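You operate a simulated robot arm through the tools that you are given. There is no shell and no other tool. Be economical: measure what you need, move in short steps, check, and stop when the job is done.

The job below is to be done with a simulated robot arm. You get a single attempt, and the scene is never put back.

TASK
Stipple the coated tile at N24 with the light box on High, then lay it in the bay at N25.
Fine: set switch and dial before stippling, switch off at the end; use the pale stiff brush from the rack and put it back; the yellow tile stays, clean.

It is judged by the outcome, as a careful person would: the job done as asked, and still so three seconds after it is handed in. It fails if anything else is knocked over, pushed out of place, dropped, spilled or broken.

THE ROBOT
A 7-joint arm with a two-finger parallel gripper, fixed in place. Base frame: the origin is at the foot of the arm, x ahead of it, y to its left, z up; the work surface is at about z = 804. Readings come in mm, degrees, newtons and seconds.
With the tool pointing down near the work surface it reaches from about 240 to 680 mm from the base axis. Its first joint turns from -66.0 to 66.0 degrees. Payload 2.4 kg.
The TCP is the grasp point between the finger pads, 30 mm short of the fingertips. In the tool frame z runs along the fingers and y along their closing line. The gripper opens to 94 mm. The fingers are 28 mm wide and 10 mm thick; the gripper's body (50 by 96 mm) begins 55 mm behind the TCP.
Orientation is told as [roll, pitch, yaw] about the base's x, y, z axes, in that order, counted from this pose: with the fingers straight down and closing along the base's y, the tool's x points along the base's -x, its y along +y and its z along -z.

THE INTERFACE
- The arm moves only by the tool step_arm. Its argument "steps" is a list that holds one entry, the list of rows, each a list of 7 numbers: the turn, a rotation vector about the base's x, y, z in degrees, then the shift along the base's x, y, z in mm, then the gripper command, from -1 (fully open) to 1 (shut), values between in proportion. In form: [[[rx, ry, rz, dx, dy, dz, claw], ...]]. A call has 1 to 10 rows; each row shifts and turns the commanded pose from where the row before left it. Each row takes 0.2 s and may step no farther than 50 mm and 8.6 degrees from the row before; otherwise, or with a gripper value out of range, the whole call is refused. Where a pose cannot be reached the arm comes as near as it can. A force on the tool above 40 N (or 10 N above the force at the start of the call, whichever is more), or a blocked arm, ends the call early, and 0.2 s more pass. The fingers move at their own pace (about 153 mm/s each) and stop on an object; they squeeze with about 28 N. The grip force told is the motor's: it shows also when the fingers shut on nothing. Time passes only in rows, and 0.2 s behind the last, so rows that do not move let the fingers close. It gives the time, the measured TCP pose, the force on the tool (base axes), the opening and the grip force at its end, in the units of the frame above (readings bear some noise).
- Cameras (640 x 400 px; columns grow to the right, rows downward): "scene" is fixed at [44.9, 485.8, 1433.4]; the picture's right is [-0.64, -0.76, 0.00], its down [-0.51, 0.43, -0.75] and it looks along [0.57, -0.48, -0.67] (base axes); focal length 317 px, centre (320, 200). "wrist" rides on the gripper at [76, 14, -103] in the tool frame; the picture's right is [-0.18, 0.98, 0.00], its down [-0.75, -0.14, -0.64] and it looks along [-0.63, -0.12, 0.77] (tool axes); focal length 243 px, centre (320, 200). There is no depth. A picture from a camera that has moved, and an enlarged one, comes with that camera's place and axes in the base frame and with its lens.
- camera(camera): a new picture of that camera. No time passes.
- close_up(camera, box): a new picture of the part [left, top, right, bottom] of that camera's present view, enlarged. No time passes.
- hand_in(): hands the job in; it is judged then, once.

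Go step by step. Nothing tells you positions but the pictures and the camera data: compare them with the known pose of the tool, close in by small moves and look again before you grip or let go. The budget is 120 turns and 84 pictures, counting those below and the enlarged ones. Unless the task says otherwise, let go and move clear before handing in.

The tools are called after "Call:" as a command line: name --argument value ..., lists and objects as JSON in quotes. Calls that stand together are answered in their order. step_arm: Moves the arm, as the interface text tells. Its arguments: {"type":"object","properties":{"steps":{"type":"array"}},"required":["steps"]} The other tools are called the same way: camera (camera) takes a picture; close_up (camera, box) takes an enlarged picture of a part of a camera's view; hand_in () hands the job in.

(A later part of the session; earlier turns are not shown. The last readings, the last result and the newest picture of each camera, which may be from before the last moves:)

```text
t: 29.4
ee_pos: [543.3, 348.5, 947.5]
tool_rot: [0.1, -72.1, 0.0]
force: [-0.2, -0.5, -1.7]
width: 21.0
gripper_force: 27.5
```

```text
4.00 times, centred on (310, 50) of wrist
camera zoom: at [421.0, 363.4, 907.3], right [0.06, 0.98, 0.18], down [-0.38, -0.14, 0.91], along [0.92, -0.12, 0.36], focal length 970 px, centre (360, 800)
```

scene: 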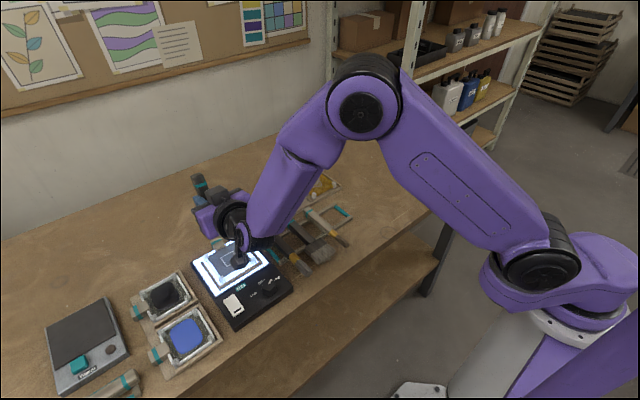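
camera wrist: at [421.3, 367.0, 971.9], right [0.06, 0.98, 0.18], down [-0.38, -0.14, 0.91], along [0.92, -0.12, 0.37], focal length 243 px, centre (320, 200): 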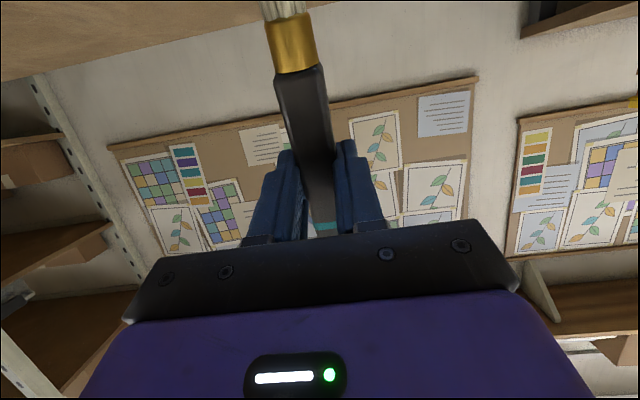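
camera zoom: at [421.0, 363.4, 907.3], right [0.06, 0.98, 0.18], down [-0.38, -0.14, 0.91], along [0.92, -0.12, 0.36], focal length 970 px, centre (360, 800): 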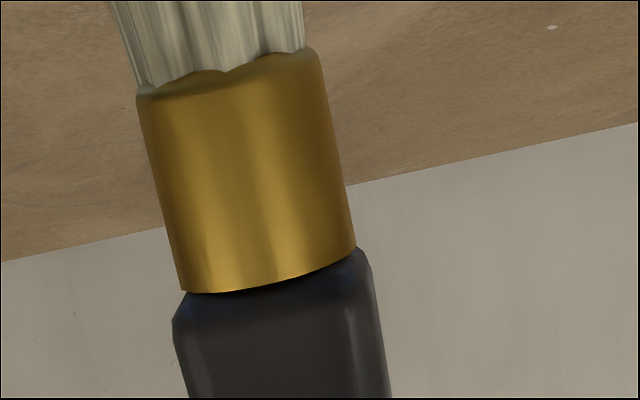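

Tip est. ~z 850. I lower in small steps watching the force.

Call:
step_arm --steps '[[[0, 0, 0, 1, 1, -4, 1], [0, 0, 0, 0, 0, -3, 1], [0, 0, 0, 0, 0, -2, 1]]]'

```text
t: 30.2
ee_pos: [544.4, 350.7, 940.4]
tool_rot: [0.1, -72.0, -0.1]
force: [-0.2, -0.7, -1.5]
width: 21.1
gripper_force: 28.2
```

Call:
step_arm --steps '[[[0, 0, 0, 0, 0, -2, 1], [0, 0, 0, 0, 0, -2, 1]]]'

Call:
close_up --camera "scene" --box '[190, 200, 290, 290]'

```text
t: 30.8
ee_pos: [544.6, 349.6, 935.0]
tool_rot: [0.1, -72.0, 0.0]
force: [0.0, 0.7, -0.7]
width: 21.2
gripper_force: 27.8
```

```text
4.44 times, centred on (240, 245) of scene
camera zoom: at [45.0, 485.8, 1433.4], right [-0.64, -0.76, 0.0], down [-0.51, 0.43, -0.75], along [0.57, -0.48, -0.67], focal length 1410 px, centre (676, 0)
```

zoom: 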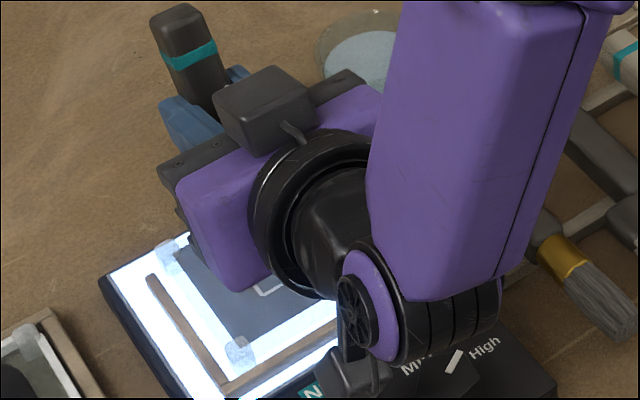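

Call:
step_arm --steps '[[[0, 0, 0, 0, 0, -2, 1], [0, 0, 0, 0, 0, -1, 1]]]'

```text
t: 31.4
ee_pos: [544.3, 349.0, 934.3]
tool_rot: [0.5, -72.4, -0.2]
force: [-1.3, -1.3, 10.0]
width: 21.0
gripper_force: 27.7
```

Contact at TCP z≈934 (~10 N). I lift to see where the mark fell.

Call:
step_arm --steps '[[[0, 0, 0, 0, 0, 15, 1], [0, 0, 0, 0, 0, 45, 1], [0, 0, 0, 0, 0, 45, 1]]]'

Call:
close_up --camera "scene" --box '[190, 220, 290, 290]'

```text
t: 32.2
ee_pos: [545.9, 351.0, 1033.7]
tool_rot: [-0.1, -72.0, 0.2]
force: [1.1, 0.6, -1.2]
width: 21.4
gripper_force: 27.8
```

```text
5.71 times, centred on (240, 255) of scene
camera zoom: at [45.0, 485.8, 1433.4], right [-0.64, -0.76, 0.0], down [-0.51, 0.43, -0.75], along [0.57, -0.48, -0.67], focal length 1813 px, centre (777, -114)
```

zoom: 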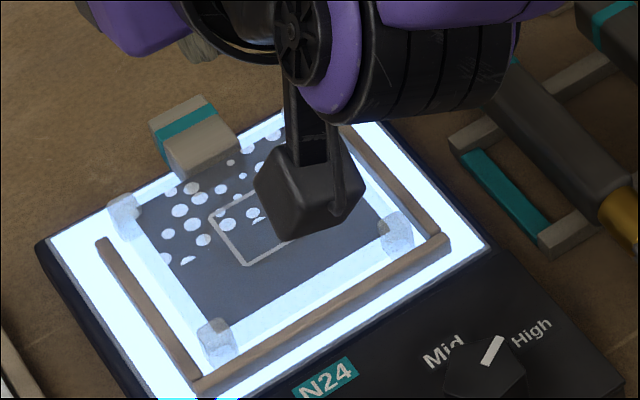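

The dab left light dots, it seems beyond the square on the far side. I move aside to see the full pattern.

Call:
step_arm --steps '[[[0, 0, 0, 0, -45, 10, 1], [0, 0, 0, 0, -45, 0, 1], [0, 0, 0, 0, -45, 0, 1]]]'

Call:
close_up --camera "scene" --box '[190, 220, 290, 290]'

Call:
camera --camera "scene"

```text
t: 33.0
ee_pos: [544.4, 213.3, 1045.8]
tool_rot: [0.2, -72.1, 0.0]
force: [0.0, -0.2, -0.1]
width: 21.1
gripper_force: 28.0
```

```text
5.71 times, centred on (240, 255) of scene
camera zoom: at [44.9, 485.9, 1433.4], right [-0.64, -0.76, 0.0], down [-0.51, 0.43, -0.75], along [0.57, -0.48, -0.67], focal length 1813 px, centre (777, -114)
```

zoom: 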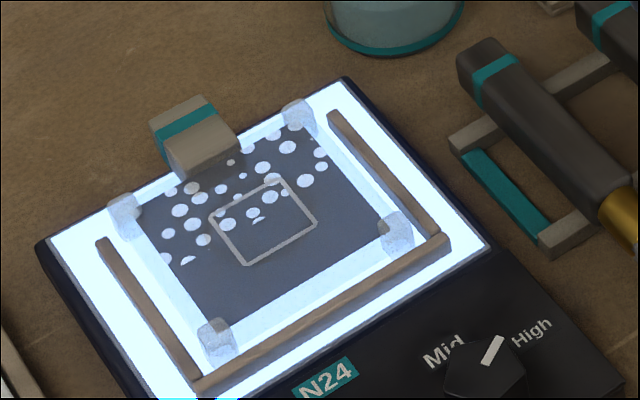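

```text
33 pictures are left
```

scene: 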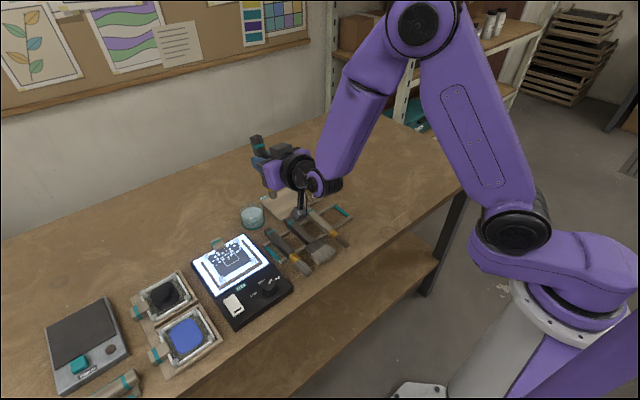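

A strip of dots across the far part appeared after one dab — it looks like progress building up. I return and dab again in the square.

Call:
step_arm --steps '[[[0, 0, 0, 0, 45, 0, 1], [0, 0, 0, 0, 45, 0, 1], [0, 0, 0, 0, 45, -20, 1], [0, 0, 0, 0, 0, -45, 1], [0, 0, 0, 0, 0, -33, 1], [0, 0, 0, 0, 0, -7, 1], [0, 0, 0, 0, 0, -3, 1], [0, 0, 0, 0, 0, -2, 1]]]'

```text
t: 34.8
ee_pos: [544.6, 349.7, 935.9]
tool_rot: [-0.1, -72.1, 0.0]
force: [-0.1, -0.4, -0.7]
width: 21.4
gripper_force: 27.9
```

Call:
step_arm --steps '[[[0, 0, 0, 0, 0, -2, 1], [0, 0, 0, 0, 0, -1.5, 1]]]'

Call:
step_arm --steps '[[[0, 0, 0, 0, 0, 20, 1], [0, 0, 0, 0, 0, 45, 1], [0, 0, 0, 0, -45, 45, 1], [0, 0, 0, 0, -45, 0, 1]]]'

Call:
close_up --camera "scene" --box '[190, 220, 290, 290]'

```text
t: 35.4
ee_pos: [544.3, 349.1, 932.4]
tool_rot: [0.2, -72.2, -0.1]
force: [-0.7, 0.1, 3.3]
width: 21.2
gripper_force: 28.2
```

```text
refused: row 3 steps farther than a row can; nothing moved
```

```text
5.71 times, centred on (240, 255) of scene
camera zoom: at [44.9, 485.8, 1433.4], right [-0.64, -0.76, 0.0], down [-0.51, 0.43, -0.75], along [0.57, -0.48, -0.67], focal length 1813 px, centre (777, -114)
```

zoom: 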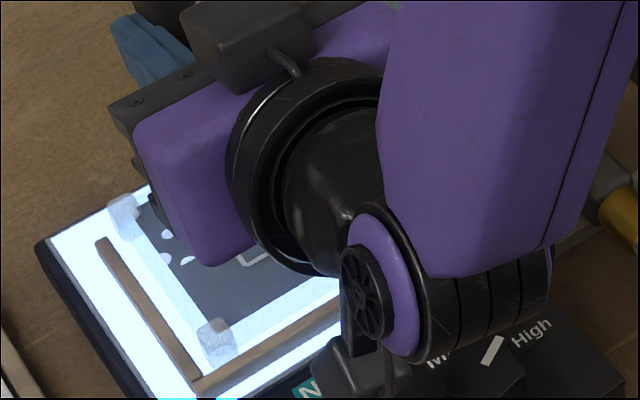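

Light contact only; press 1.5 mm more, then lift aside and look.

Call:
step_arm --steps '[[[0, 0, 0, 0, 0, -1.5, 1], [0, 0, 0, 0, 0, 0, 1], [0, 0, 0, 0, 0, 20, 1], [0, 0, 0, 0, 0, 40, 1], [0, 0, 0, 0, 0, 45, 1], [0, 0, 0, 0, -45, 0, 1], [0, 0, 0, 0, -45, 0, 1]]]'

Call:
close_up --camera "scene" --box '[190, 220, 290, 290]'

```text
t: 37.0
ee_pos: [546.1, 257.1, 1036.3]
tool_rot: [0.1, -72.0, -0.1]
force: [0.2, -0.1, -0.2]
width: 21.4
gripper_force: 28.2
```

```text
5.71 times, centred on (240, 255) of scene
camera zoom: at [44.9, 485.9, 1433.4], right [-0.64, -0.76, 0.0], down [-0.51, 0.43, -0.75], along [0.57, -0.48, -0.67], focal length 1813 px, centre (777, -114)
```

zoom: 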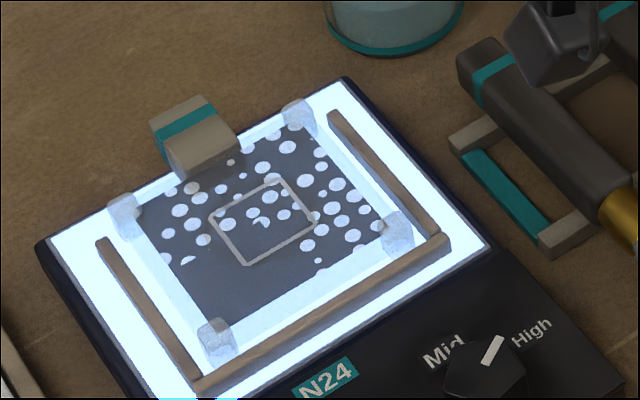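

More dots appeared; only the near-left sector remains. A third dab.

Call:
step_arm --steps '[[[0, 0, 0, 0, 45, 0, 1], [0, 0, 0, 0, 46, 0, 1], [0, 0, 0, 0, 0, -45, 1], [0, 0, 0, 0, 0, -40, 1], [0, 0, 0, 0, 0, -12, 1], [0, 0, 0, 0, 0, -5, 1], [0, 0, 0, 0, 0, -2, 1]]]'

```text
t: 38.6
ee_pos: [545.0, 352.7, 933.5]
tool_rot: [0.2, -72.3, -0.3]
force: [-1.1, -0.4, 3.5]
width: 21.0
gripper_force: 28.3
```

Call:
step_arm --steps '[[[0, 0, 0, 0, 0, -1.5, 1], [0, 0, 0, 0, 0, 0, 1], [0, 0, 0, 0, 0, 20, 1], [0, 0, 0, 0, 0, 40, 1], [0, 0, 0, 0, 0, 45, 1], [0, 0, 0, 0, -45, 0, 1], [0, 0, 0, 0, -45, 0, 1]]]'

Call:
close_up --camera "scene" --box '[190, 220, 290, 290]'

```text
t: 40.2
ee_pos: [543.9, 259.3, 1035.6]
tool_rot: [0.2, -72.1, 0.1]
force: [0.8, 0.0, -0.4]
width: 21.2
gripper_force: 28.2
```

```text
5.71 times, centred on (240, 255) of scene
camera zoom: at [44.9, 485.9, 1433.4], right [-0.64, -0.76, 0.0], down [-0.51, 0.43, -0.75], along [0.57, -0.48, -0.67], focal length 1813 px, centre (777, -114)
```

zoom: 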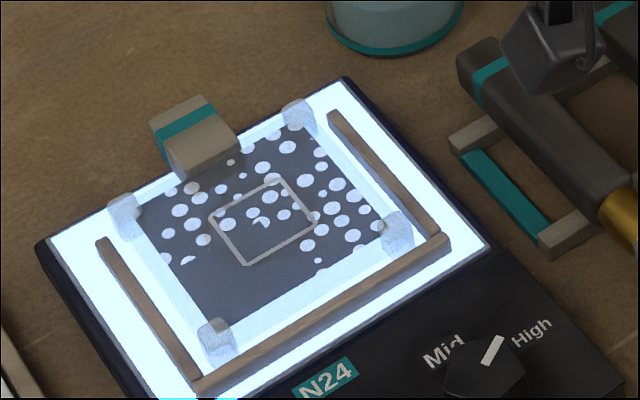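

No change, so marks are by place: only the near-left quadrant is missing. I dab toward it (−9 x, +9 y from centre).

Call:
step_arm --steps '[[[0, 0, 0, -4, 49, 0, 1], [0, 0, 0, -5, 49, 0, 1], [0, 0, 0, 0, 0, -45, 1], [0, 0, 0, 0, 0, -40, 1], [0, 0, 0, 0, 0, -12, 1], [0, 0, 0, 0, 0, -5, 1], [0, 0, 0, 0, 0, -2, 1]]]'

Call:
step_arm --steps '[[[0, 0, 0, 0, 0, -1, 1], [0, 0, 0, 0, 0, 0, 1]]]'

```text
t: 41.8
ee_pos: [535.1, 357.7, 933.1]
tool_rot: [0.3, -72.2, -0.1]
force: [-1.7, -1.4, 6.3]
width: 21.2
gripper_force: 28.5
```

```text
t: 42.4
ee_pos: [535.5, 358.7, 933.2]
tool_rot: [0.6, -72.4, -0.5]
force: [-0.8, -0.7, 18.9]
width: 20.9
gripper_force: 28.2
```

Call:
step_arm --steps '[[[0, 0, 0, 0, 0, 20, 1], [0, 0, 0, 0, 0, 40, 1], [0, 0, 0, 0, 0, 45, 1], [0, 0, 0, 5, -49, 0, 1], [0, 0, 0, 4, -49, 0, 1]]]'

Call:
close_up --camera "scene" --box '[190, 220, 290, 290]'

```text
t: 43.6
ee_pos: [541.9, 261.4, 1033.9]
tool_rot: [0.1, -72.1, 0.1]
force: [0.7, 0.9, -1.4]
width: 21.1
gripper_force: 28.2
```

```text
5.71 times, centred on (240, 255) of scene
camera zoom: at [44.9, 485.9, 1433.4], right [-0.64, -0.76, 0.0], down [-0.51, 0.43, -0.75], along [0.57, -0.48, -0.67], focal length 1813 px, centre (777, -114)
```

zoom: 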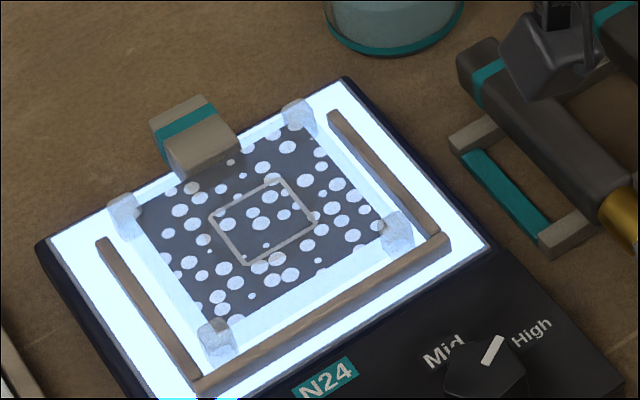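

The whole tile is stippled. Now I take the brush back: untilt while moving over the rack slot.

Call:
step_arm --steps '[[[0, 8, 0, -5.1, -24.4, 0, 1], [0, 8, 0, -5.1, -24.4, 0, 1], [0, 8, 0, -5.1, -24.4, 0, 1], [0, 8, 0, -5.1, -24.4, 0, 1], [0, 8, 0, -5.1, -24.4, 0, 1], [0, 8, 0, -5.1, -24.4, 0, 1], [0, 8, 0, -5.1, -24.4, 0, 1], [0, 8, 0, -5.1, -24.4, 0, 1], [0, 8, 0, -5.1, -24.4, 0, 1], [0, 0, 0, 0, 0, -45, 1]]]'

Call:
close_up --camera "wrist" --box '[220, 0, 420, 230]'

```text
t: 45.8
ee_pos: [511.5, 88.4, 982.3]
tool_rot: [-3.6, -16.9, 0.4]
force: [-0.7, 0.4, -1.5]
width: 21.1
gripper_force: 28.4
out of reach, approached as far as the arm can: row 5, 6, 8, 9
```

```text
1.74 times, centred on (320, 115) of wrist
camera zoom: at [408.1, 108.6, 1058.1], right [0.19, 0.98, -0.01], down [0.53, -0.1, 0.84], along [0.83, -0.16, -0.54], focal length 422 px, centre (320, 348)
```

zoom: 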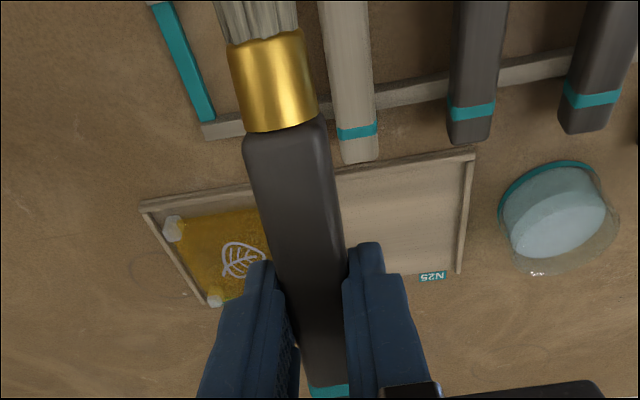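

Some rows were hard to reach; I wait one row and read the pose.

Call:
step_arm --steps '[[[0, 0, 0, 0, 0, 0, 1], [0, 0, 0, 0, 0, 0, 1]]]'

```text
t: 46.4
ee_pos: [511.7, 88.2, 982.6]
tool_rot: [-3.5, -17.0, 0.4]
force: [0.3, 0.1, -1.3]
width: 21.2
gripper_force: 28.2
```

I correct the remaining tilt and offset over the slot.

Call:
step_arm --steps '[[[1.8, 5.7, -0.2, -5, -15.6, 0, 1], [1.7, 5.7, -0.2, -5, -15.6, 0, 1], [0, 5.6, 0, -4.2, -15.6, 0, 1], [0, 0, 0, 0, 0, 0, 1]]]'

```text
t: 47.4
ee_pos: [508.9, 79.3, 983.2]
tool_rot: [-2.9, -14.1, 0.2]
force: [0.6, 0.0, 0.2]
width: 21.2
gripper_force: 28.2
out of reach, approached as far as the arm can: row 1, 2, 3
```

Call:
camera --camera "scene"

Call:
step_arm --steps '[[[0, 0, 0, 0, 0, 25, 1], [0, 0, 0, -5, -15, 10, 1], [0, 0, 0, -5, -15, 0, 1], [0, 0, 0, 0, -8, 0, 1]]]'

```text
27 pictures are left
```

scene: 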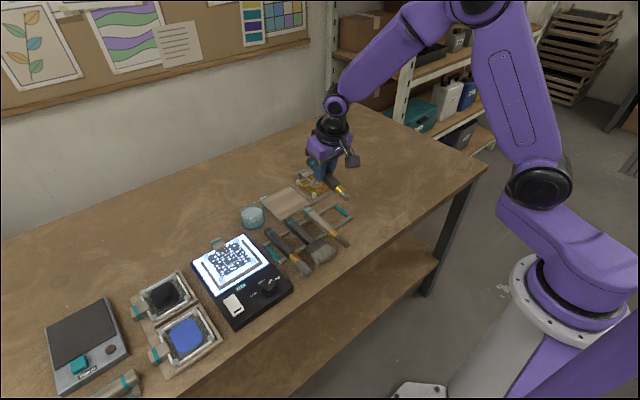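

```text
t: 48.4
ee_pos: [468.1, 57.4, 1015.4]
tool_rot: [-2.9, -14.4, 0.0]
force: [0.7, 0.2, -0.6]
width: 21.1
gripper_force: 28.2
out of reach, approached as far as the arm can: row 1, 2, 4
```

The arm seems to be near a joint limit; I try the untilt from this closer spot.

Call:
step_arm --steps '[[[0, 0, 0, -25, 0, 10, 1], [0, 4, 0, -20, 0, 10, 1], [0, 5, 0, 0, 0, 0, 1], [1, 5, 0, 0, 0, 0, 1], [1, 0, 0, 0, 0, 0, 1]]]'

```text
t: 49.6
ee_pos: [442.0, 55.4, 1023.3]
tool_rot: [-2.8, -14.3, 0.2]
force: [0.2, 0.2, -1.5]
width: 21.0
gripper_force: 28.0
out of reach, approached as far as the arm can: row 2, 3, 4
```

I test which turn is free: a small yaw change.

Call:
step_arm --steps '[[[0, 0, 5, 0, 0, 0, 1], [0, 0, 5, 0, 0, 0, 1]]]'

Call:
step_arm --steps '[[[0, 4, 0, 0, 0, 0, 1], [0, 4, 0, 0, 0, 0, 1]]]'

```text
t: 50.2
ee_pos: [398.2, 81.3, 1015.3]
tool_rot: [-2.0, -14.4, 9.9]
force: [-0.7, -0.4, -1.0]
width: 21.3
gripper_force: 28.1
out of reach, approached as far as the arm can: row 1, 2
```

```text
t: 50.8
ee_pos: [397.1, 81.2, 1014.7]
tool_rot: [-2.0, -14.4, 9.8]
force: [0.8, -0.1, -1.0]
width: 21.4
gripper_force: 28.5
out of reach, approached as far as the arm can: row 1, 2
```

Call:
camera --camera "scene"

Call:
step_arm --steps '[[[0, -5, 0, 0, 0, 0, 1], [0, -5, 0, 0, 0, 0, 1]]]'

```text
26 pictures are left
```

scene: 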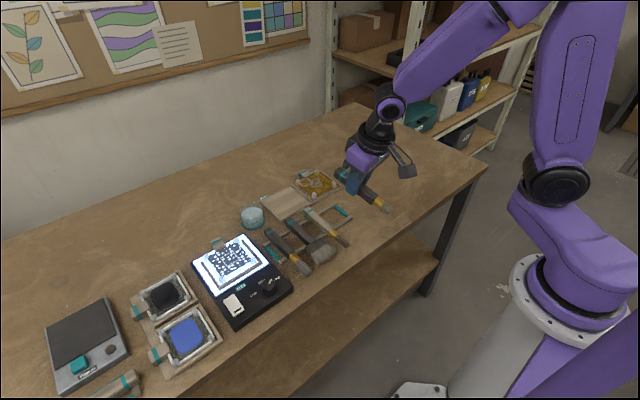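

```text
t: 51.4
ee_pos: [397.9, 80.9, 1015.6]
tool_rot: [-3.8, -24.3, 10.4]
force: [0.4, 0.2, -0.5]
width: 21.1
gripper_force: 28.2
```

More negative pitch is free, so the wrist took another branch. I go back over to the tile side at −72° to retrace the original path exactly.

Call:
step_arm --steps '[[[0.4, -5.4, -1.1, 16, 30, 0, 1], [0.4, -5.4, -1.1, 16, 30, 0, 1], [0.4, -5.4, -1.1, 16, 30, 0, 1], [0.4, -5.4, -1.1, 16, 30, 0, 1], [0.4, -5.4, -1.1, 16, 30, 0, 1], [0.4, -5.4, -1.1, 16, 30, 0, 1], [0.4, -5.4, -1.1, 16, 30, 0, 1], [0.4, -5.4, -1.1, 16, 30, 0, 1], [0.4, -5.4, -1.1, 16, 30, 0, 1]]]'

```text
t: 53.4
ee_pos: [540.9, 348.5, 1015.6]
tool_rot: [-6.1, -72.9, 1.7]
force: [0.1, -0.5, -1.4]
width: 21.2
gripper_force: 27.9
```

Call:
step_arm --steps '[[[3, 0, 0, 0, 0, 0, 1], [2, 5, -1.5, -5, -34, 0, 1], [0, 5, 0, -5, -34, 0, 1], [0, 5, 0, -5, -34, 0, 1], [0, 5, 0, -5, -34, 0, 1], [0, 5, 0, -5, -34, 0, 1], [0, 5, 0, -5, -34, 0, 1], [0, 5, 0, -5, -34, 0, 1], [0, 5, 0, -5, -34, 0, 1], [0, 0, 0, -5, -36, 0, 1]]]'

```text
t: 55.6
ee_pos: [498.7, 43.4, 1015.4]
tool_rot: [-1.2, -32.8, -5.7]
force: [0.4, -0.1, -0.7]
width: 21.2
gripper_force: 27.8
```

Retraced without trouble to −33°. Now unpitch the rest and correct roll/yaw.

Call:
step_arm --steps '[[[0.3, 8, 1.4, 0, 0, 0, 1], [0.3, 8, 1.4, 0, 0, 0, 1], [0.3, 8, 1.4, 0, 0, 0, 1], [0.3, 8, 1.4, 0, 0, 0, 1]]]'

```text
t: 56.6
ee_pos: [499.8, 40.2, 1016.4]
tool_rot: [-3.0, -16.2, -2.4]
force: [0.5, -0.3, -0.9]
width: 21.4
gripper_force: 27.8
out of reach, approached as far as the arm can: row 1, 3, 4
```

Still stuck near −16°. I compare the arm's configuration with the earlier picture at the same spot.

Call:
camera --camera "scene"

```text
25 pictures are left
```

scene: 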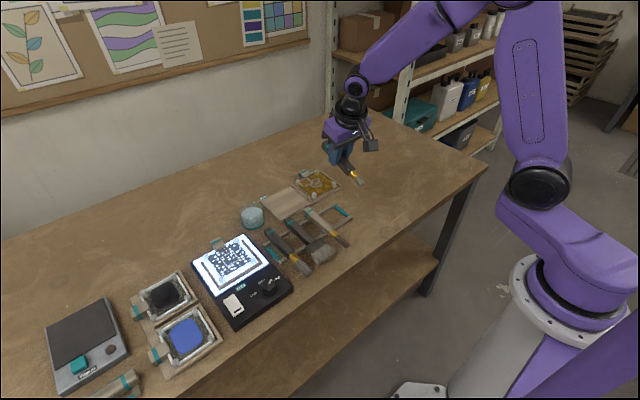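

The elbow has swung to the right compared with before. I test whether a negative yaw frees the pitch.

Call:
step_arm --steps '[[[0, 0, -8, 0, 0, 0, 1], [0, 0, -8, 0, 0, 0, 1], [0, 0, -8, 0, 0, 0, 1], [0, 5, 0, 0, 0, 0, 1], [0, 5, 0, 0, 0, 0, 1], [0, 5, 0, 0, 0, 0, 1]]]'

```text
t: 58.0
ee_pos: [500.5, 38.9, 1015.9]
tool_rot: [-6.5, -9.7, -25.7]
force: [0.5, 0.2, -0.2]
width: 21.1
gripper_force: 27.7
out of reach, approached as far as the arm can: row 6
```

That helps. I continue with more negative yaw and levelling.

Call:
step_arm --steps '[[[0, 0, -8, 0, 0, 0, 1], [0, 0, -8, 0, 0, 0, 1], [0, 0, -8, 0, 0, 0, 1], [0, 0, -8, 0, 0, 0, 1], [2, 3, 0, 0, 0, 0, 1], [2, 3, 0, 0, 0, 0, 1], [2, 3, 0, 0, 0, 0, 1]]]'

```text
t: 59.6
ee_pos: [482.4, 29.2, 1014.3]
tool_rot: [-6.6, -10.1, -57.7]
force: [-0.7, 0.3, -0.4]
width: 21.2
gripper_force: 28.1
out of reach, approached as far as the arm can: row 4, 5, 6, 7
```

Tilt stays stuck because the elbow has swivelled sideways. Rotating the base toward its −66° limit should push the elbow back; I sweep over the empty right side at height.

Call:
step_arm --steps '[[[0, 0, 0, -26, -35, 3, 1], [0, 0, 0, -26, -35, 3, 1], [0, 0, 0, -26, -35, 3, 1], [0, 0, 0, -26, -35, 3, 1], [0, 0, 0, -26, -35, 3, 1], [0, 0, 0, -26, -35, 3, 1], [0, 0, 0, -26, -35, 3, 1], [0, 0, 0, -26, -35, 3, 1]]]'

Call:
camera --camera "scene"

```text
t: 61.4
ee_pos: [274.9, -250.0, 1037.8]
tool_rot: [-6.6, -10.1, -57.6]
force: [0.0, 0.5, -1.5]
width: 21.5
gripper_force: 27.9
```

```text
24 pictures are left
```

scene: 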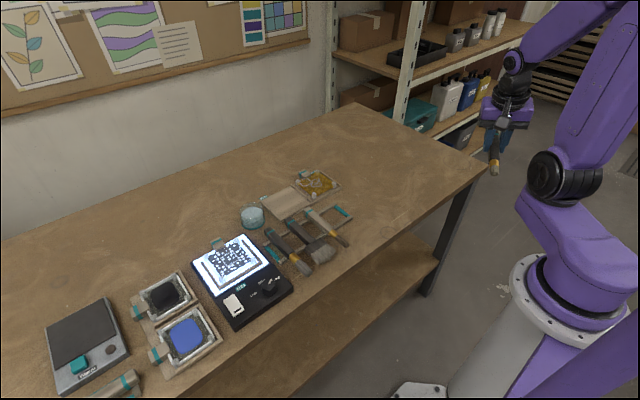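

Free here; I try levelling at this place.

Call:
step_arm --steps '[[[2.2, 3.4, 0, 0, 0, 0, 1], [2.2, 3.4, 0, 0, 0, 0, 1], [2.2, 3.3, 0, 0, 0, 0, 1]]]'

```text
t: 62.2
ee_pos: [274.0, -252.4, 1037.6]
tool_rot: [-11.0, -2.1, -57.0]
force: [-0.2, 0.3, -0.8]
width: 21.1
gripper_force: 28.0
out of reach, approached as far as the arm can: row 2, 3
```

Call:
step_arm --steps '[[[0, 0, 0, -25, -37, 3, 1], [0, 0, 0, -25, -37, 3, 1], [0, 0, 0, -25, -37, 3, 1], [0, 0, 0, -25, -37, 0, 1], [3, 0.5, 0, 0, 0, 0, 1], [3, 0.5, 0, 0, 0, 0, 1], [3, 0.5, 0, 0, 0, 0, 1]]]'

```text
t: 63.8
ee_pos: [171.2, -393.4, 1027.2]
tool_rot: [-11.6, 3.0, -57.2]
force: [0.4, 0.2, -0.3]
width: 20.9
gripper_force: 27.5
out of reach, approached as far as the arm can: row 5, 6, 7
```

Still outward-tilted by 12°. I push the sweep a bit further beyond the base limit to force the elbow over.

Call:
step_arm --steps '[[[0, 0, 0, -35, -10, 3, 1], [0, 0, 0, -35, -10, 3, 1], [0, 0, 0, -35, 0, 3, 1], [3, 0, 0, 0, 0, 0, 1], [3, 0, 0, 0, 0, 0, 1], [3, 0, 0, 0, 0, 0, 1]]]'

Call:
camera --camera "scene"

```text
t: 65.2
ee_pos: [146.6, -359.6, 993.2]
tool_rot: [-10.1, 7.6, -57.2]
force: [-0.3, -0.3, -1.2]
width: 21.3
gripper_force: 28.1
out of reach, approached as far as the arm can: row 1, 2, 3, 4, 5, 6
```

```text
23 pictures are left
```

scene: 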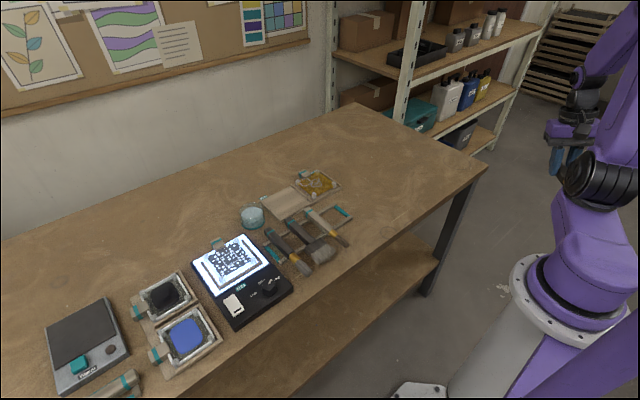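

I think the wrist passed its straight position the wrong way round (negative bend at its limit). Fix: tilt up past straight again, then come down with a large sideways offset to the right. First back to the centre.

Call:
step_arm --steps '[[[0, 0, 4, 29, 40, 4, 1], [0, 0, 6, 29, 40, 4, 1], [1, -2.5, 6, 29, 40, 4, 1], [1, -2.5, 6, 29, 40, 4, 1], [1, -2.5, 6, 29, 40, 4, 1], [1, -2.5, 6, 29, 40, 4, 1], [1, -2.5, 6, 29, 40, 4, 1], [1, -2.5, 6, 29, 40, 4, 1], [1, -2.5, 6, 29, 40, 4, 1], [1, -2.5, 5, 29, 40, 4, 1]]]'

```text
t: 67.4
ee_pos: [410.5, 18.2, 894.3]
tool_rot: [5.9, -7.2, 0.6]
force: [0.0, -0.2, -1.0]
width: 21.3
gripper_force: 27.7
out of reach, approached as far as the arm can: row 1, 3, 4, 5, 6, 7, 8
```

The arm sagged to z 894 under those constraints; I rise first, tilting the tool up again.

Call:
step_arm --steps '[[[0, -5, 0, 0, 0, 40, 1], [0, -5, 0, 0, 0, 45, 1], [0, -7, 0, 4, 3, 45, 1], [0, -8, 0, 4, 3, 20, 1], [0, -8, 0, 4, 3, 0, 1], [0, -8, 0, 4, 3, 0, 1], [0, -8, 0, 4, 3, 0, 1], [0, -8, 0, 4, 3, 0, 1], [0, -8, 0, 4, 3, 0, 1]]]'

```text
t: 69.4
ee_pos: [430.7, 42.4, 1034.1]
tool_rot: [5.8, -64.9, 1.4]
force: [-0.1, -0.4, -0.3]
width: 21.3
gripper_force: 28.3
out of reach, approached as far as the arm can: row 4, 5
```

Now tool up; I swing it −48° to the right.

Call:
step_arm --steps '[[[0, -8, 0, 0, 0, 0, 1], [0, -4, 0, 0, 0, 0, 1], [0, 0, -8, 0, 0, 0, 1], [0, 0, -8, 0, 0, 0, 1], [0, 0, -8, 0, 0, 0, 1], [0, 0, -8, 0, 0, 0, 1], [0, 0, -8, 0, 0, 0, 1], [0, 0, -8, 0, 0, 0, 1]]]'

Call:
camera --camera "scene"

```text
t: 71.2
ee_pos: [337.4, -172.4, 1121.3]
tool_rot: [3.9, -76.8, -44.0]
force: [0.0, -0.5, -1.7]
width: 21.2
gripper_force: 27.6
out of reach, approached as far as the arm can: row 1, 2, 3, 4, 5, 6, 7, 8
```

```text
22 pictures are left
```

scene: 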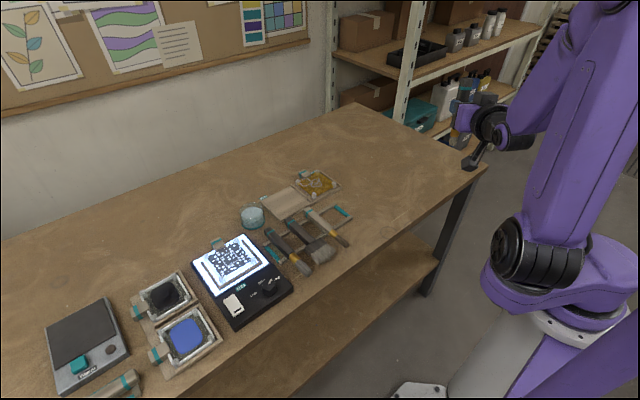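

Orientation is reached but the place drifted. I bring the TCP back left while holding this orientation, to force the sideways wrist bend.

Call:
step_arm --steps '[[[0, 0, 0, 12, 40, 0, 1], [0, 0, 0, 12, 40, 0, 1], [0, 0, 0, 12, 40, 0, 1], [0, 0, 0, 12, 40, 0, 1], [0, 0, 0, 12, 40, 0, 1], [0, 0, 0, 12, 40, 0, 1]]]'

```text
t: 72.6
ee_pos: [330.4, -172.0, 1122.2]
tool_rot: [4.0, -76.9, -44.5]
force: [0.2, -0.1, -1.2]
width: 21.3
gripper_force: 28.0
out of reach, approached as far as the arm can: row 1, 2, 3, 4, 5, 6
```

The right side is blocked, so the free side is left. I swing the tool the other way, to +45°.

Call:
step_arm --steps '[[[0, 0, 8, 0, 0, 0, 1], [0, 0, 8, 0, 0, 0, 1], [0, 0, 8, 0, 0, 0, 1], [0, 0, 8, 0, 0, 0, 1], [0, 0, 8, 0, 0, 0, 1], [0, 0, 8, 0, 0, 0, 1], [0, 0, 8, 0, 0, 0, 1], [0, 0, 8, 0, 0, 0, 1]]]'

```text
t: 74.4
ee_pos: [331.9, -172.6, 1121.3]
tool_rot: [5.0, -76.8, 18.5]
force: [-0.6, -0.2, -1.4]
width: 21.2
gripper_force: 27.3
```

Free. Now lower the tool with this leftward offset.

Call:
step_arm --steps '[[[-2.5, 7.6, 0, 0, 0, 0, 1], [-2.5, 7.6, 0, 0, 0, 0, 1], [-2.5, 7.6, 0, 0, 0, 0, 1], [-2.5, 7.6, 0, 0, 0, 0, 1], [-2.5, 7.6, 0, 0, 0, 0, 1], [-2.5, 7.6, 0, 0, 0, 0, 1], [-2.5, 7.6, 0, 0, 0, 0, 1], [-2.5, 7.6, 0, 0, 0, 0, 1], [-2.5, 7.6, 0, 0, 0, 0, 1]]]'

```text
t: 76.4
ee_pos: [330.7, -172.2, 1121.6]
tool_rot: [5.0, -4.9, 18.3]
force: [-0.7, 1.1, -0.8]
width: 21.4
gripper_force: 27.9
```

That cured it. I level out, zero the yaw and go back above the slot.

Call:
step_arm --steps '[[[0, 0, -6.1, 24, 30.5, -10, 1], [0, 0, -6.1, 24, 30.5, -15, 1], [0, 0, -6.1, 24, 30.5, -15, 1], [0, 4.9, 0, 24, 30.5, -15, 1], [-5, 0, 0, 24, 30.5, -15, 1], [0, 0, 0, 24, 30.5, -15, 1], [0, 0, 0, 22, 30.2, -15, 1]]]'

Call:
camera --camera "wrist"

```text
t: 78.0
ee_pos: [495.9, 40.9, 1023.9]
tool_rot: [0.1, 0.0, -0.2]
force: [0.3, 0.3, -1.6]
width: 21.2
gripper_force: 28.1
```

```text
21 pictures are left
camera wrist: at [419.0, 56.0, 1126.7], right [0.19, 0.98, 0.0], down [0.75, -0.14, 0.64], along [0.63, -0.12, -0.77], focal length 243 px, centre (320, 200)
```

wrist: 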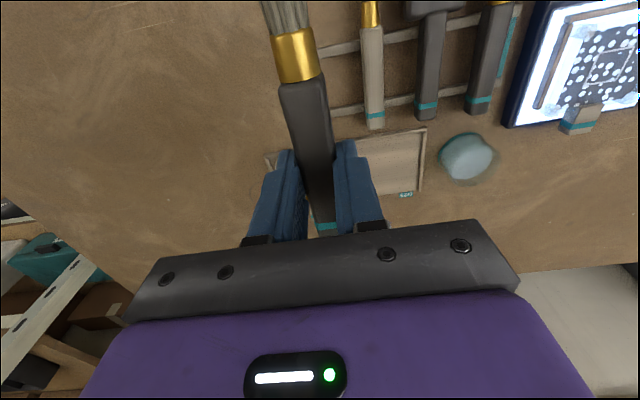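

Level again; the brush slid ~4 mm along its axis in the grip, so I set down at x≈493.5. Lower part way and check.

Call:
step_arm --steps '[[[0, 0, 0, -2.5, 0.4, -45, 1], [0, 0, 0, 0, 0, -45, 1], [0, 0, 0, 0, 0, -45, 1], [0, 0, 0, 0, 0, -25, 1]]]'

Call:
close_up --camera "scene" --box '[290, 150, 390, 250]'

Call:
close_up --camera "wrist" --box '[230, 0, 410, 230]'

```text
t: 79.0
ee_pos: [495.9, 40.4, 862.8]
tool_rot: [0.1, -0.1, -0.1]
force: [-0.4, 0.5, -0.7]
width: 21.2
gripper_force: 27.8
```

```text
4.00 times, centred on (340, 200) of scene
camera zoom: at [45.0, 485.8, 1433.4], right [-0.64, -0.76, 0.0], down [-0.51, 0.43, -0.75], along [0.57, -0.48, -0.67], focal length 1269 px, centre (240, 200)
```

zoom: 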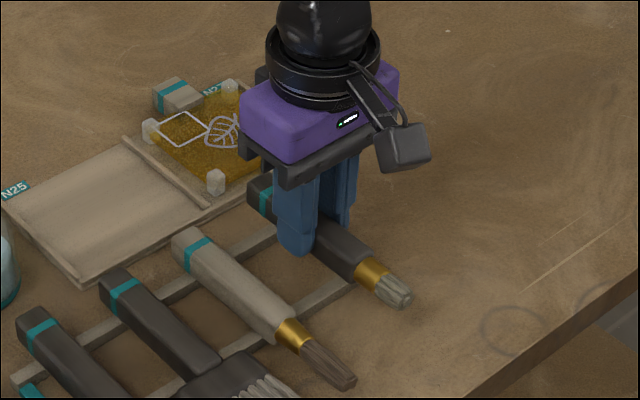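

```text
1.74 times, centred on (320, 115) of wrist
camera zoom: at [417.9, 55.0, 965.6], right [0.19, 0.98, 0.0], down [0.75, -0.14, 0.64], along [0.63, -0.12, -0.77], focal length 422 px, centre (320, 348)
```

zoom: 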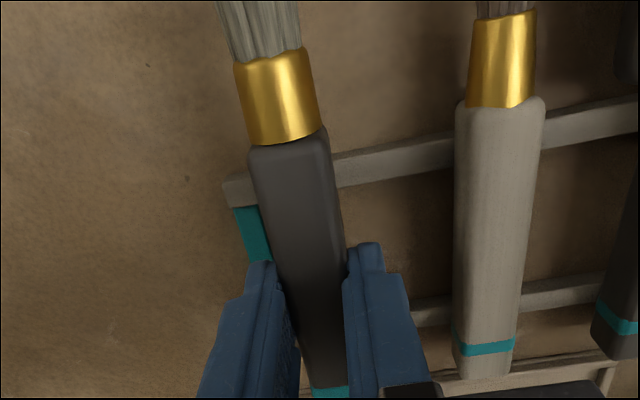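

The brush is nearly level in the grip, bristles now grey with coat. I lower into the rack gently.

Call:
step_arm --steps '[[[0, 0, 0, -1.5, 0.5, -10, 1], [0, 0, 0, 0, 0, -7, 1], [0, 0, 0, 0, 0, -3, 1], [0, 0, 0, 0, 0, -2, 1]]]'

Call:
close_up --camera "scene" --box '[290, 150, 390, 250]'

```text
t: 80.0
ee_pos: [493.9, 40.8, 841.1]
tool_rot: [0.1, 0.1, -0.1]
force: [-5.8, -1.2, 22.2]
width: 21.6
gripper_force: 28.0
```

```text
4.00 times, centred on (340, 200) of scene
camera zoom: at [44.4, 485.8, 1433.4], right [-0.64, -0.76, 0.0], down [-0.51, 0.43, -0.75], along [0.57, -0.48, -0.67], focal length 1269 px, centre (240, 200)
```

zoom: 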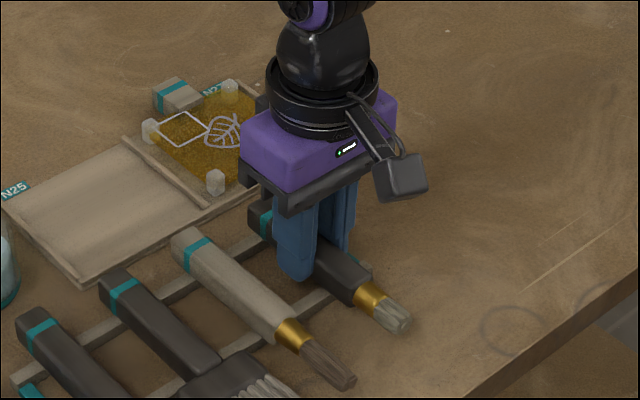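

Seated on the rails, tip at its old place. I release slightly (26 mm) and rise.

Call:
step_arm --steps '[[[0, 0, 0, 0, 0, 0.5, 0.6], [0, 0, 0, 0, 0, 0, 0.44], [0, 0, 0, 0, 0, 0, 0.44], [0, 0, 0, 0, 0, 10, 0.4], [0, 0, 0, 0, 0, 30, 0.2], [0, 0, 0, 0, 0, 45, 0], [0, 0, 0, 0, 0, 45, 0]]]'

Call:
close_up --camera "scene" --box '[270, 150, 390, 250]'

```text
t: 81.6
ee_pos: [494.5, 41.2, 970.1]
tool_rot: [0.1, 0.1, 0.0]
force: [0.2, -0.2, 0.4]
width: 46.8
gripper_force: 0.1
```

```text
4.00 times, centred on (330, 200) of scene
camera zoom: at [44.9, 485.8, 1433.4], right [-0.64, -0.76, 0.0], down [-0.51, 0.43, -0.75], along [0.57, -0.48, -0.67], focal length 1269 px, centre (280, 200)
```

zoom: 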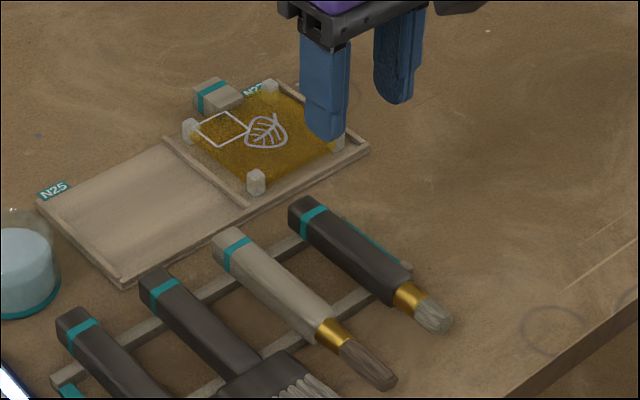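

Brush is back in place. Next the tile: tab ≈(587,351), top z≈846, 26 mm wide. It lies at the reach edge, so I approach with fingers tilted 18° outward.

Call:
step_arm --steps '[[[0, -2.6, 0, 11, 44, 0, 0], [0, -2.6, 0, 11, 44, 0, 0], [0, -2.6, 0, 11, 44, 0, 0], [0, -2.6, 0, 11, 44, 0, 0], [0, -2.6, 0, 11, 44, 0, 0], [0, -2.6, 0, 11, 44, 0, 0], [0, -2.4, 0, 12, 46, -10, 0], [0, 0, 0, 0, 0, -20, 0]]]'

Call:
camera --camera "wrist"

Call:
close_up --camera "scene" --box '[170, 190, 290, 290]'

```text
t: 83.4
ee_pos: [573.0, 350.4, 939.6]
tool_rot: [0.1, -18.0, 0.0]
force: [-0.4, 0.4, 0.0]
width: 47.0
gripper_force: 0.0
```

```text
16 pictures are left
camera wrist: at [467.4, 365.6, 1014.2], right [0.18, 0.98, 0.06], down [0.52, -0.14, 0.84], along [0.84, -0.12, -0.53], focal length 243 px, centre (320, 200)
```

wrist: 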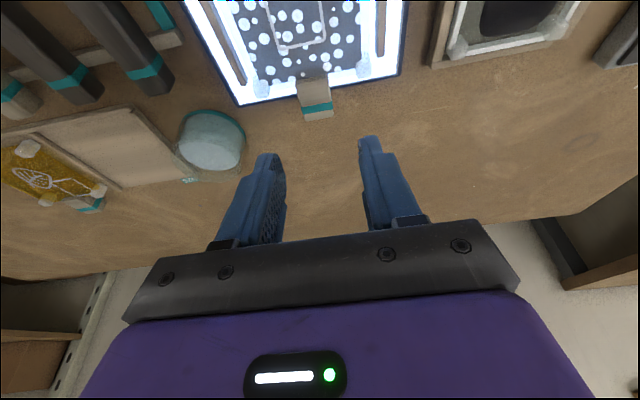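

```text
4.00 times, centred on (230, 240) of scene
camera zoom: at [44.9, 485.8, 1433.4], right [-0.64, -0.76, 0.0], down [-0.51, 0.43, -0.75], along [0.57, -0.48, -0.67], focal length 1269 px, centre (680, 40)
```

zoom: 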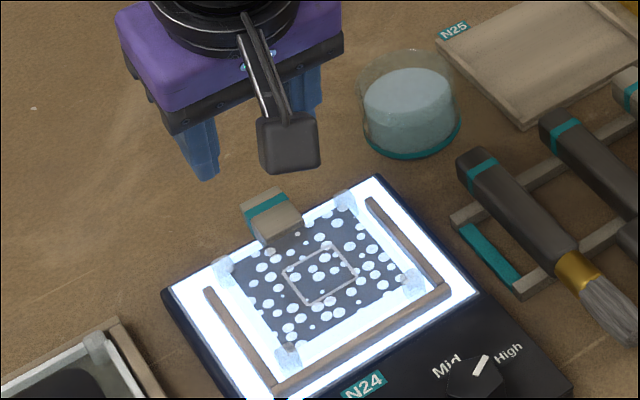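

Tab spans x≈574–602 at y≈351. I go to TCP (584,351) and lower until the tips are near z≈840 for a check.

Call:
step_arm --steps '[[[0, 0, 0, 11, 0.5, -20, 0], [0, 0, 0, 0, 0, -25, 0], [0, 0, 0, 0, 0, -20, 0]]]'

Call:
close_up --camera "wrist" --box '[210, 40, 430, 240]'

Call:
close_up --camera "scene" --box '[190, 210, 270, 270]'

```text
t: 84.2
ee_pos: [582.4, 352.1, 874.2]
tool_rot: [0.0, -18.0, -0.1]
force: [-0.7, 0.4, 0.6]
width: 47.0
gripper_force: 0.0
```

```text
2.00 times, centred on (320, 140) of wrist
camera zoom: at [478.3, 365.6, 949.8], right [0.17, 0.98, 0.06], down [0.52, -0.14, 0.84], along [0.84, -0.12, -0.53], focal length 485 px, centre (320, 320)
```

zoom: 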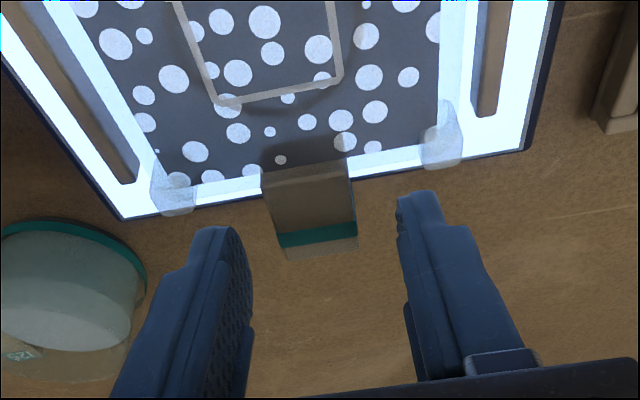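

```text
6.67 times, centred on (230, 240) of scene
camera zoom: at [45.0, 485.8, 1433.4], right [-0.64, -0.76, 0.0], down [-0.51, 0.43, -0.75], along [0.57, -0.48, -0.67], focal length 2115 px, centre (920, -67)
```

zoom: 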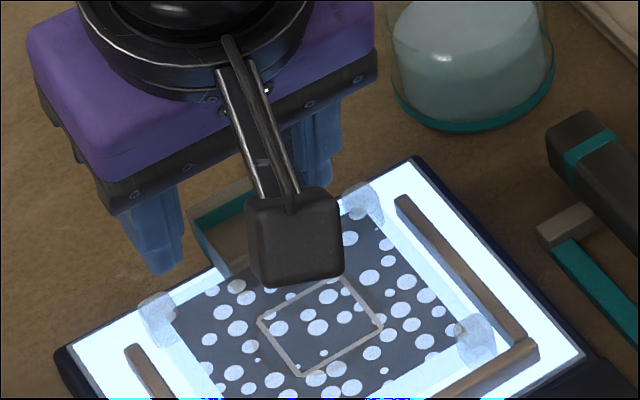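

Fingers straddle the tab well. I lower 9 mm and close.

Call:
step_arm --steps '[[[0, 0, 0, 1, -0.5, -4, 0], [0, 0, 0, 0, 0, -4, 0], [0, 0, 0, 0, 0, -2, 0], [0, 0, 0, 0, 0, 0, 0.3], [0, 0, 0, 0, 0, 0, 0.6], [0, 0, 0, 0, 0, 0, 1], [0, 0, 0, 0, 0, 0, 1]]]'

Call:
close_up --camera "wrist" --box '[210, 40, 430, 240]'

```text
t: 85.8
ee_pos: [584.1, 350.7, 866.1]
tool_rot: [0.1, -18.0, 0.1]
force: [0.1, 0.1, -0.6]
width: 25.1
gripper_force: 28.0
```

```text
2.00 times, centred on (320, 140) of wrist
camera zoom: at [478.5, 365.5, 940.8], right [0.18, 0.98, 0.06], down [0.52, -0.14, 0.84], along [0.84, -0.12, -0.53], focal length 485 px, centre (320, 320)
```

zoom: 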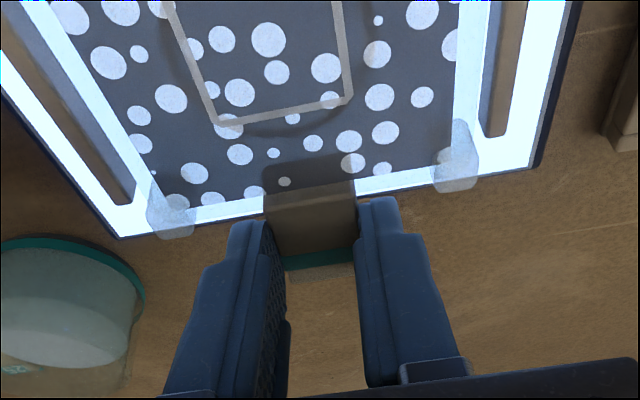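

Tab gripped (25 mm). Small test lift.

Call:
step_arm --steps '[[[0, 0, 0, 0, 0, 4, 1], [0, 0, 0, 0, 0, 6, 1], [0, 0, 0, 0, 0, 10, 1], [0, 0, 0, 0, 0, 0, 1]]]'

Call:
close_up --camera "scene" --box '[180, 200, 280, 280]'

```text
t: 86.8
ee_pos: [583.5, 350.9, 886.8]
tool_rot: [0.2, -18.1, -0.1]
force: [-0.1, 0.6, -0.6]
width: 25.1
gripper_force: 27.5
```

```text
5.00 times, centred on (230, 240) of scene
camera zoom: at [45.0, 485.8, 1433.4], right [-0.64, -0.76, 0.0], down [-0.51, 0.43, -0.75], along [0.57, -0.48, -0.67], focal length 1587 px, centre (770, 0)
```

zoom: 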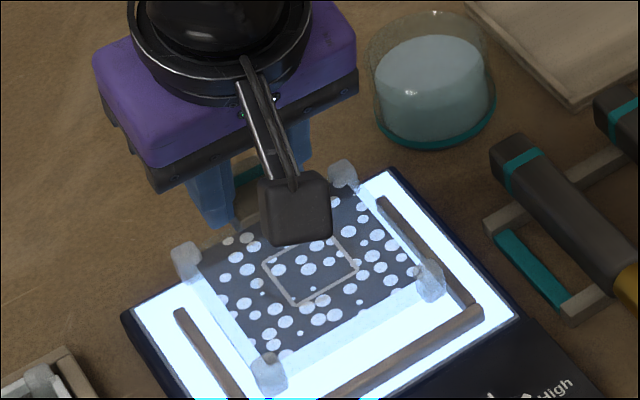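

The tile is held level. Lift to clear the jar and carry it over the N25 bay (TCP target ≈(687,121)).

Call:
step_arm --steps '[[[0, 0, 0, 0, 0, 35, 1], [0, 0, 0, 0, 0, 35, 1], [0, 0, 0, 17.3, -38.3, 0, 1], [0, 0, 0, 17.3, -38.3, 0, 1], [0, 0, 0, 17.3, -38.3, 0, 1], [0, 0, 0, 17.3, -38.3, 0, 1], [0, 0, 0, 17.2, -38.3, 0, 1], [0, 0, 0, 17.2, -38.3, 0, 1], [0, 0, 0, 0, 0, -30, 1]]]'

Call:
close_up --camera "scene" --box '[220, 130, 360, 230]'

Call:
camera --camera "wrist"

```text
t: 88.8
ee_pos: [688.1, 122.8, 926.6]
tool_rot: [0.2, -18.0, 0.0]
force: [0.4, 0.2, 0.0]
width: 25.2
gripper_force: 28.1
```

```text
4.00 times, centred on (290, 180) of scene
camera zoom: at [45.0, 485.8, 1433.4], right [-0.64, -0.76, 0.0], down [-0.51, 0.43, -0.75], along [0.57, -0.48, -0.67], focal length 1269 px, centre (440, 280)
```

zoom: 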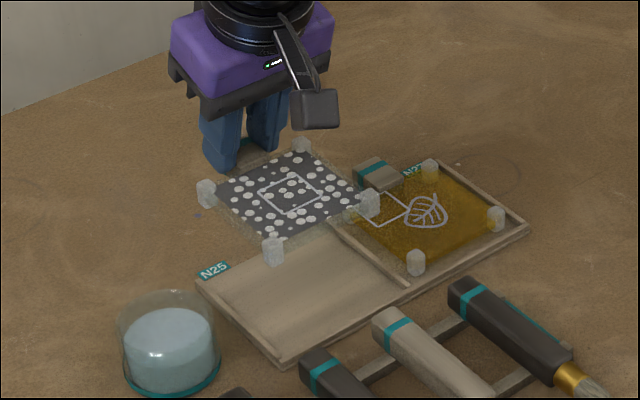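

```text
9 pictures are left
camera wrist: at [583.3, 136.1, 1000.2], right [0.17, 0.98, 0.06], down [0.52, -0.14, 0.84], along [0.84, -0.12, -0.53], focal length 243 px, centre (320, 200)
```

wrist: 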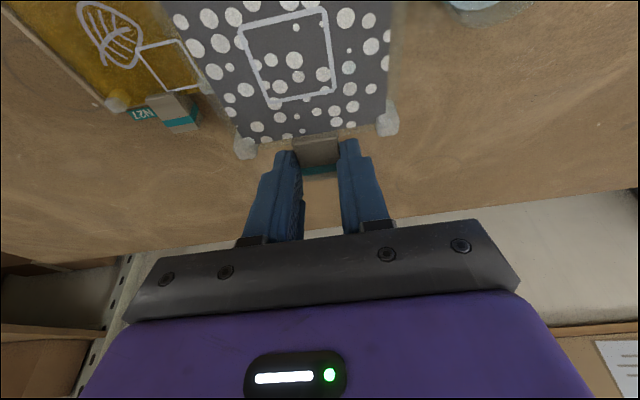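

Tile is centred over the bay within a few mm. I lower to ~15 mm above and check.

Call:
step_arm --steps '[[[0, 0, 0, 0, -0.7, -35, 1], [0, 0, 0, 0, 0, -20, 1], [0, 0, 0, 0, 0, -8, 1]]]'

Call:
close_up --camera "scene" --box '[230, 140, 350, 230]'

```text
t: 89.6
ee_pos: [688.9, 121.7, 863.0]
tool_rot: [0.1, -18.0, -0.1]
force: [-0.3, 1.1, -0.9]
width: 25.3
gripper_force: 28.0
```

```text
4.44 times, centred on (290, 185) of scene
camera zoom: at [45.0, 485.8, 1433.4], right [-0.64, -0.76, 0.0], down [-0.51, 0.43, -0.75], along [0.57, -0.48, -0.67], focal length 1410 px, centre (453, 267)
```

zoom: 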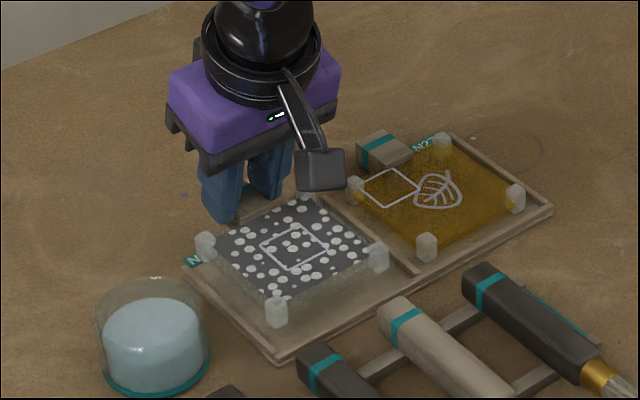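

Alignment looks right. Lower slowly until it rests.

Call:
step_arm --steps '[[[0, 0, 0, 0, 0, -6, 1], [0, 0, 0, 0, 0, -4, 1], [0, 0, 0, 0, 0, -3, 1]]]'

```text
t: 90.4
ee_pos: [687.1, 123.1, 848.8]
tool_rot: [0.0, -18.0, -0.1]
force: [0.5, -0.1, -1.4]
width: 25.3
gripper_force: 28.6
```

Call:
step_arm --steps '[[[0, 0, 0, 0, 0, -2, 1], [0, 0, 0, 0, 0, -1.5, 1], [0, 0, 0, 0, 0, 0, 1]]]'

Call:
close_up --camera "scene" --box '[230, 140, 350, 230]'

```text
t: 91.2
ee_pos: [687.5, 121.4, 846.6]
tool_rot: [0.1, -18.0, 0.0]
force: [-2.4, -0.2, 6.2]
width: 25.2
gripper_force: 28.1
```

```text
4.44 times, centred on (290, 185) of scene
camera zoom: at [44.8, 485.8, 1433.4], right [-0.64, -0.76, 0.0], down [-0.51, 0.43, -0.75], along [0.57, -0.48, -0.67], focal length 1410 px, centre (453, 267)
```

zoom: 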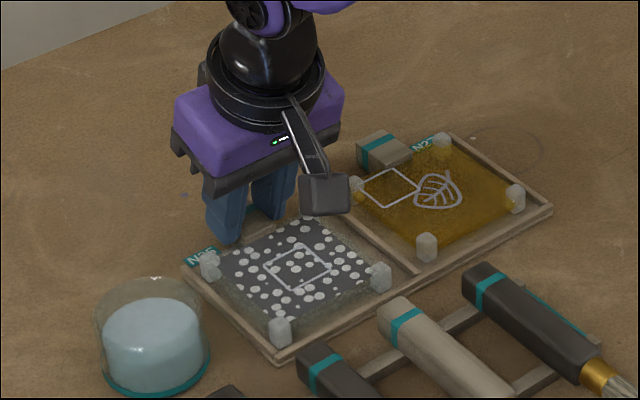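

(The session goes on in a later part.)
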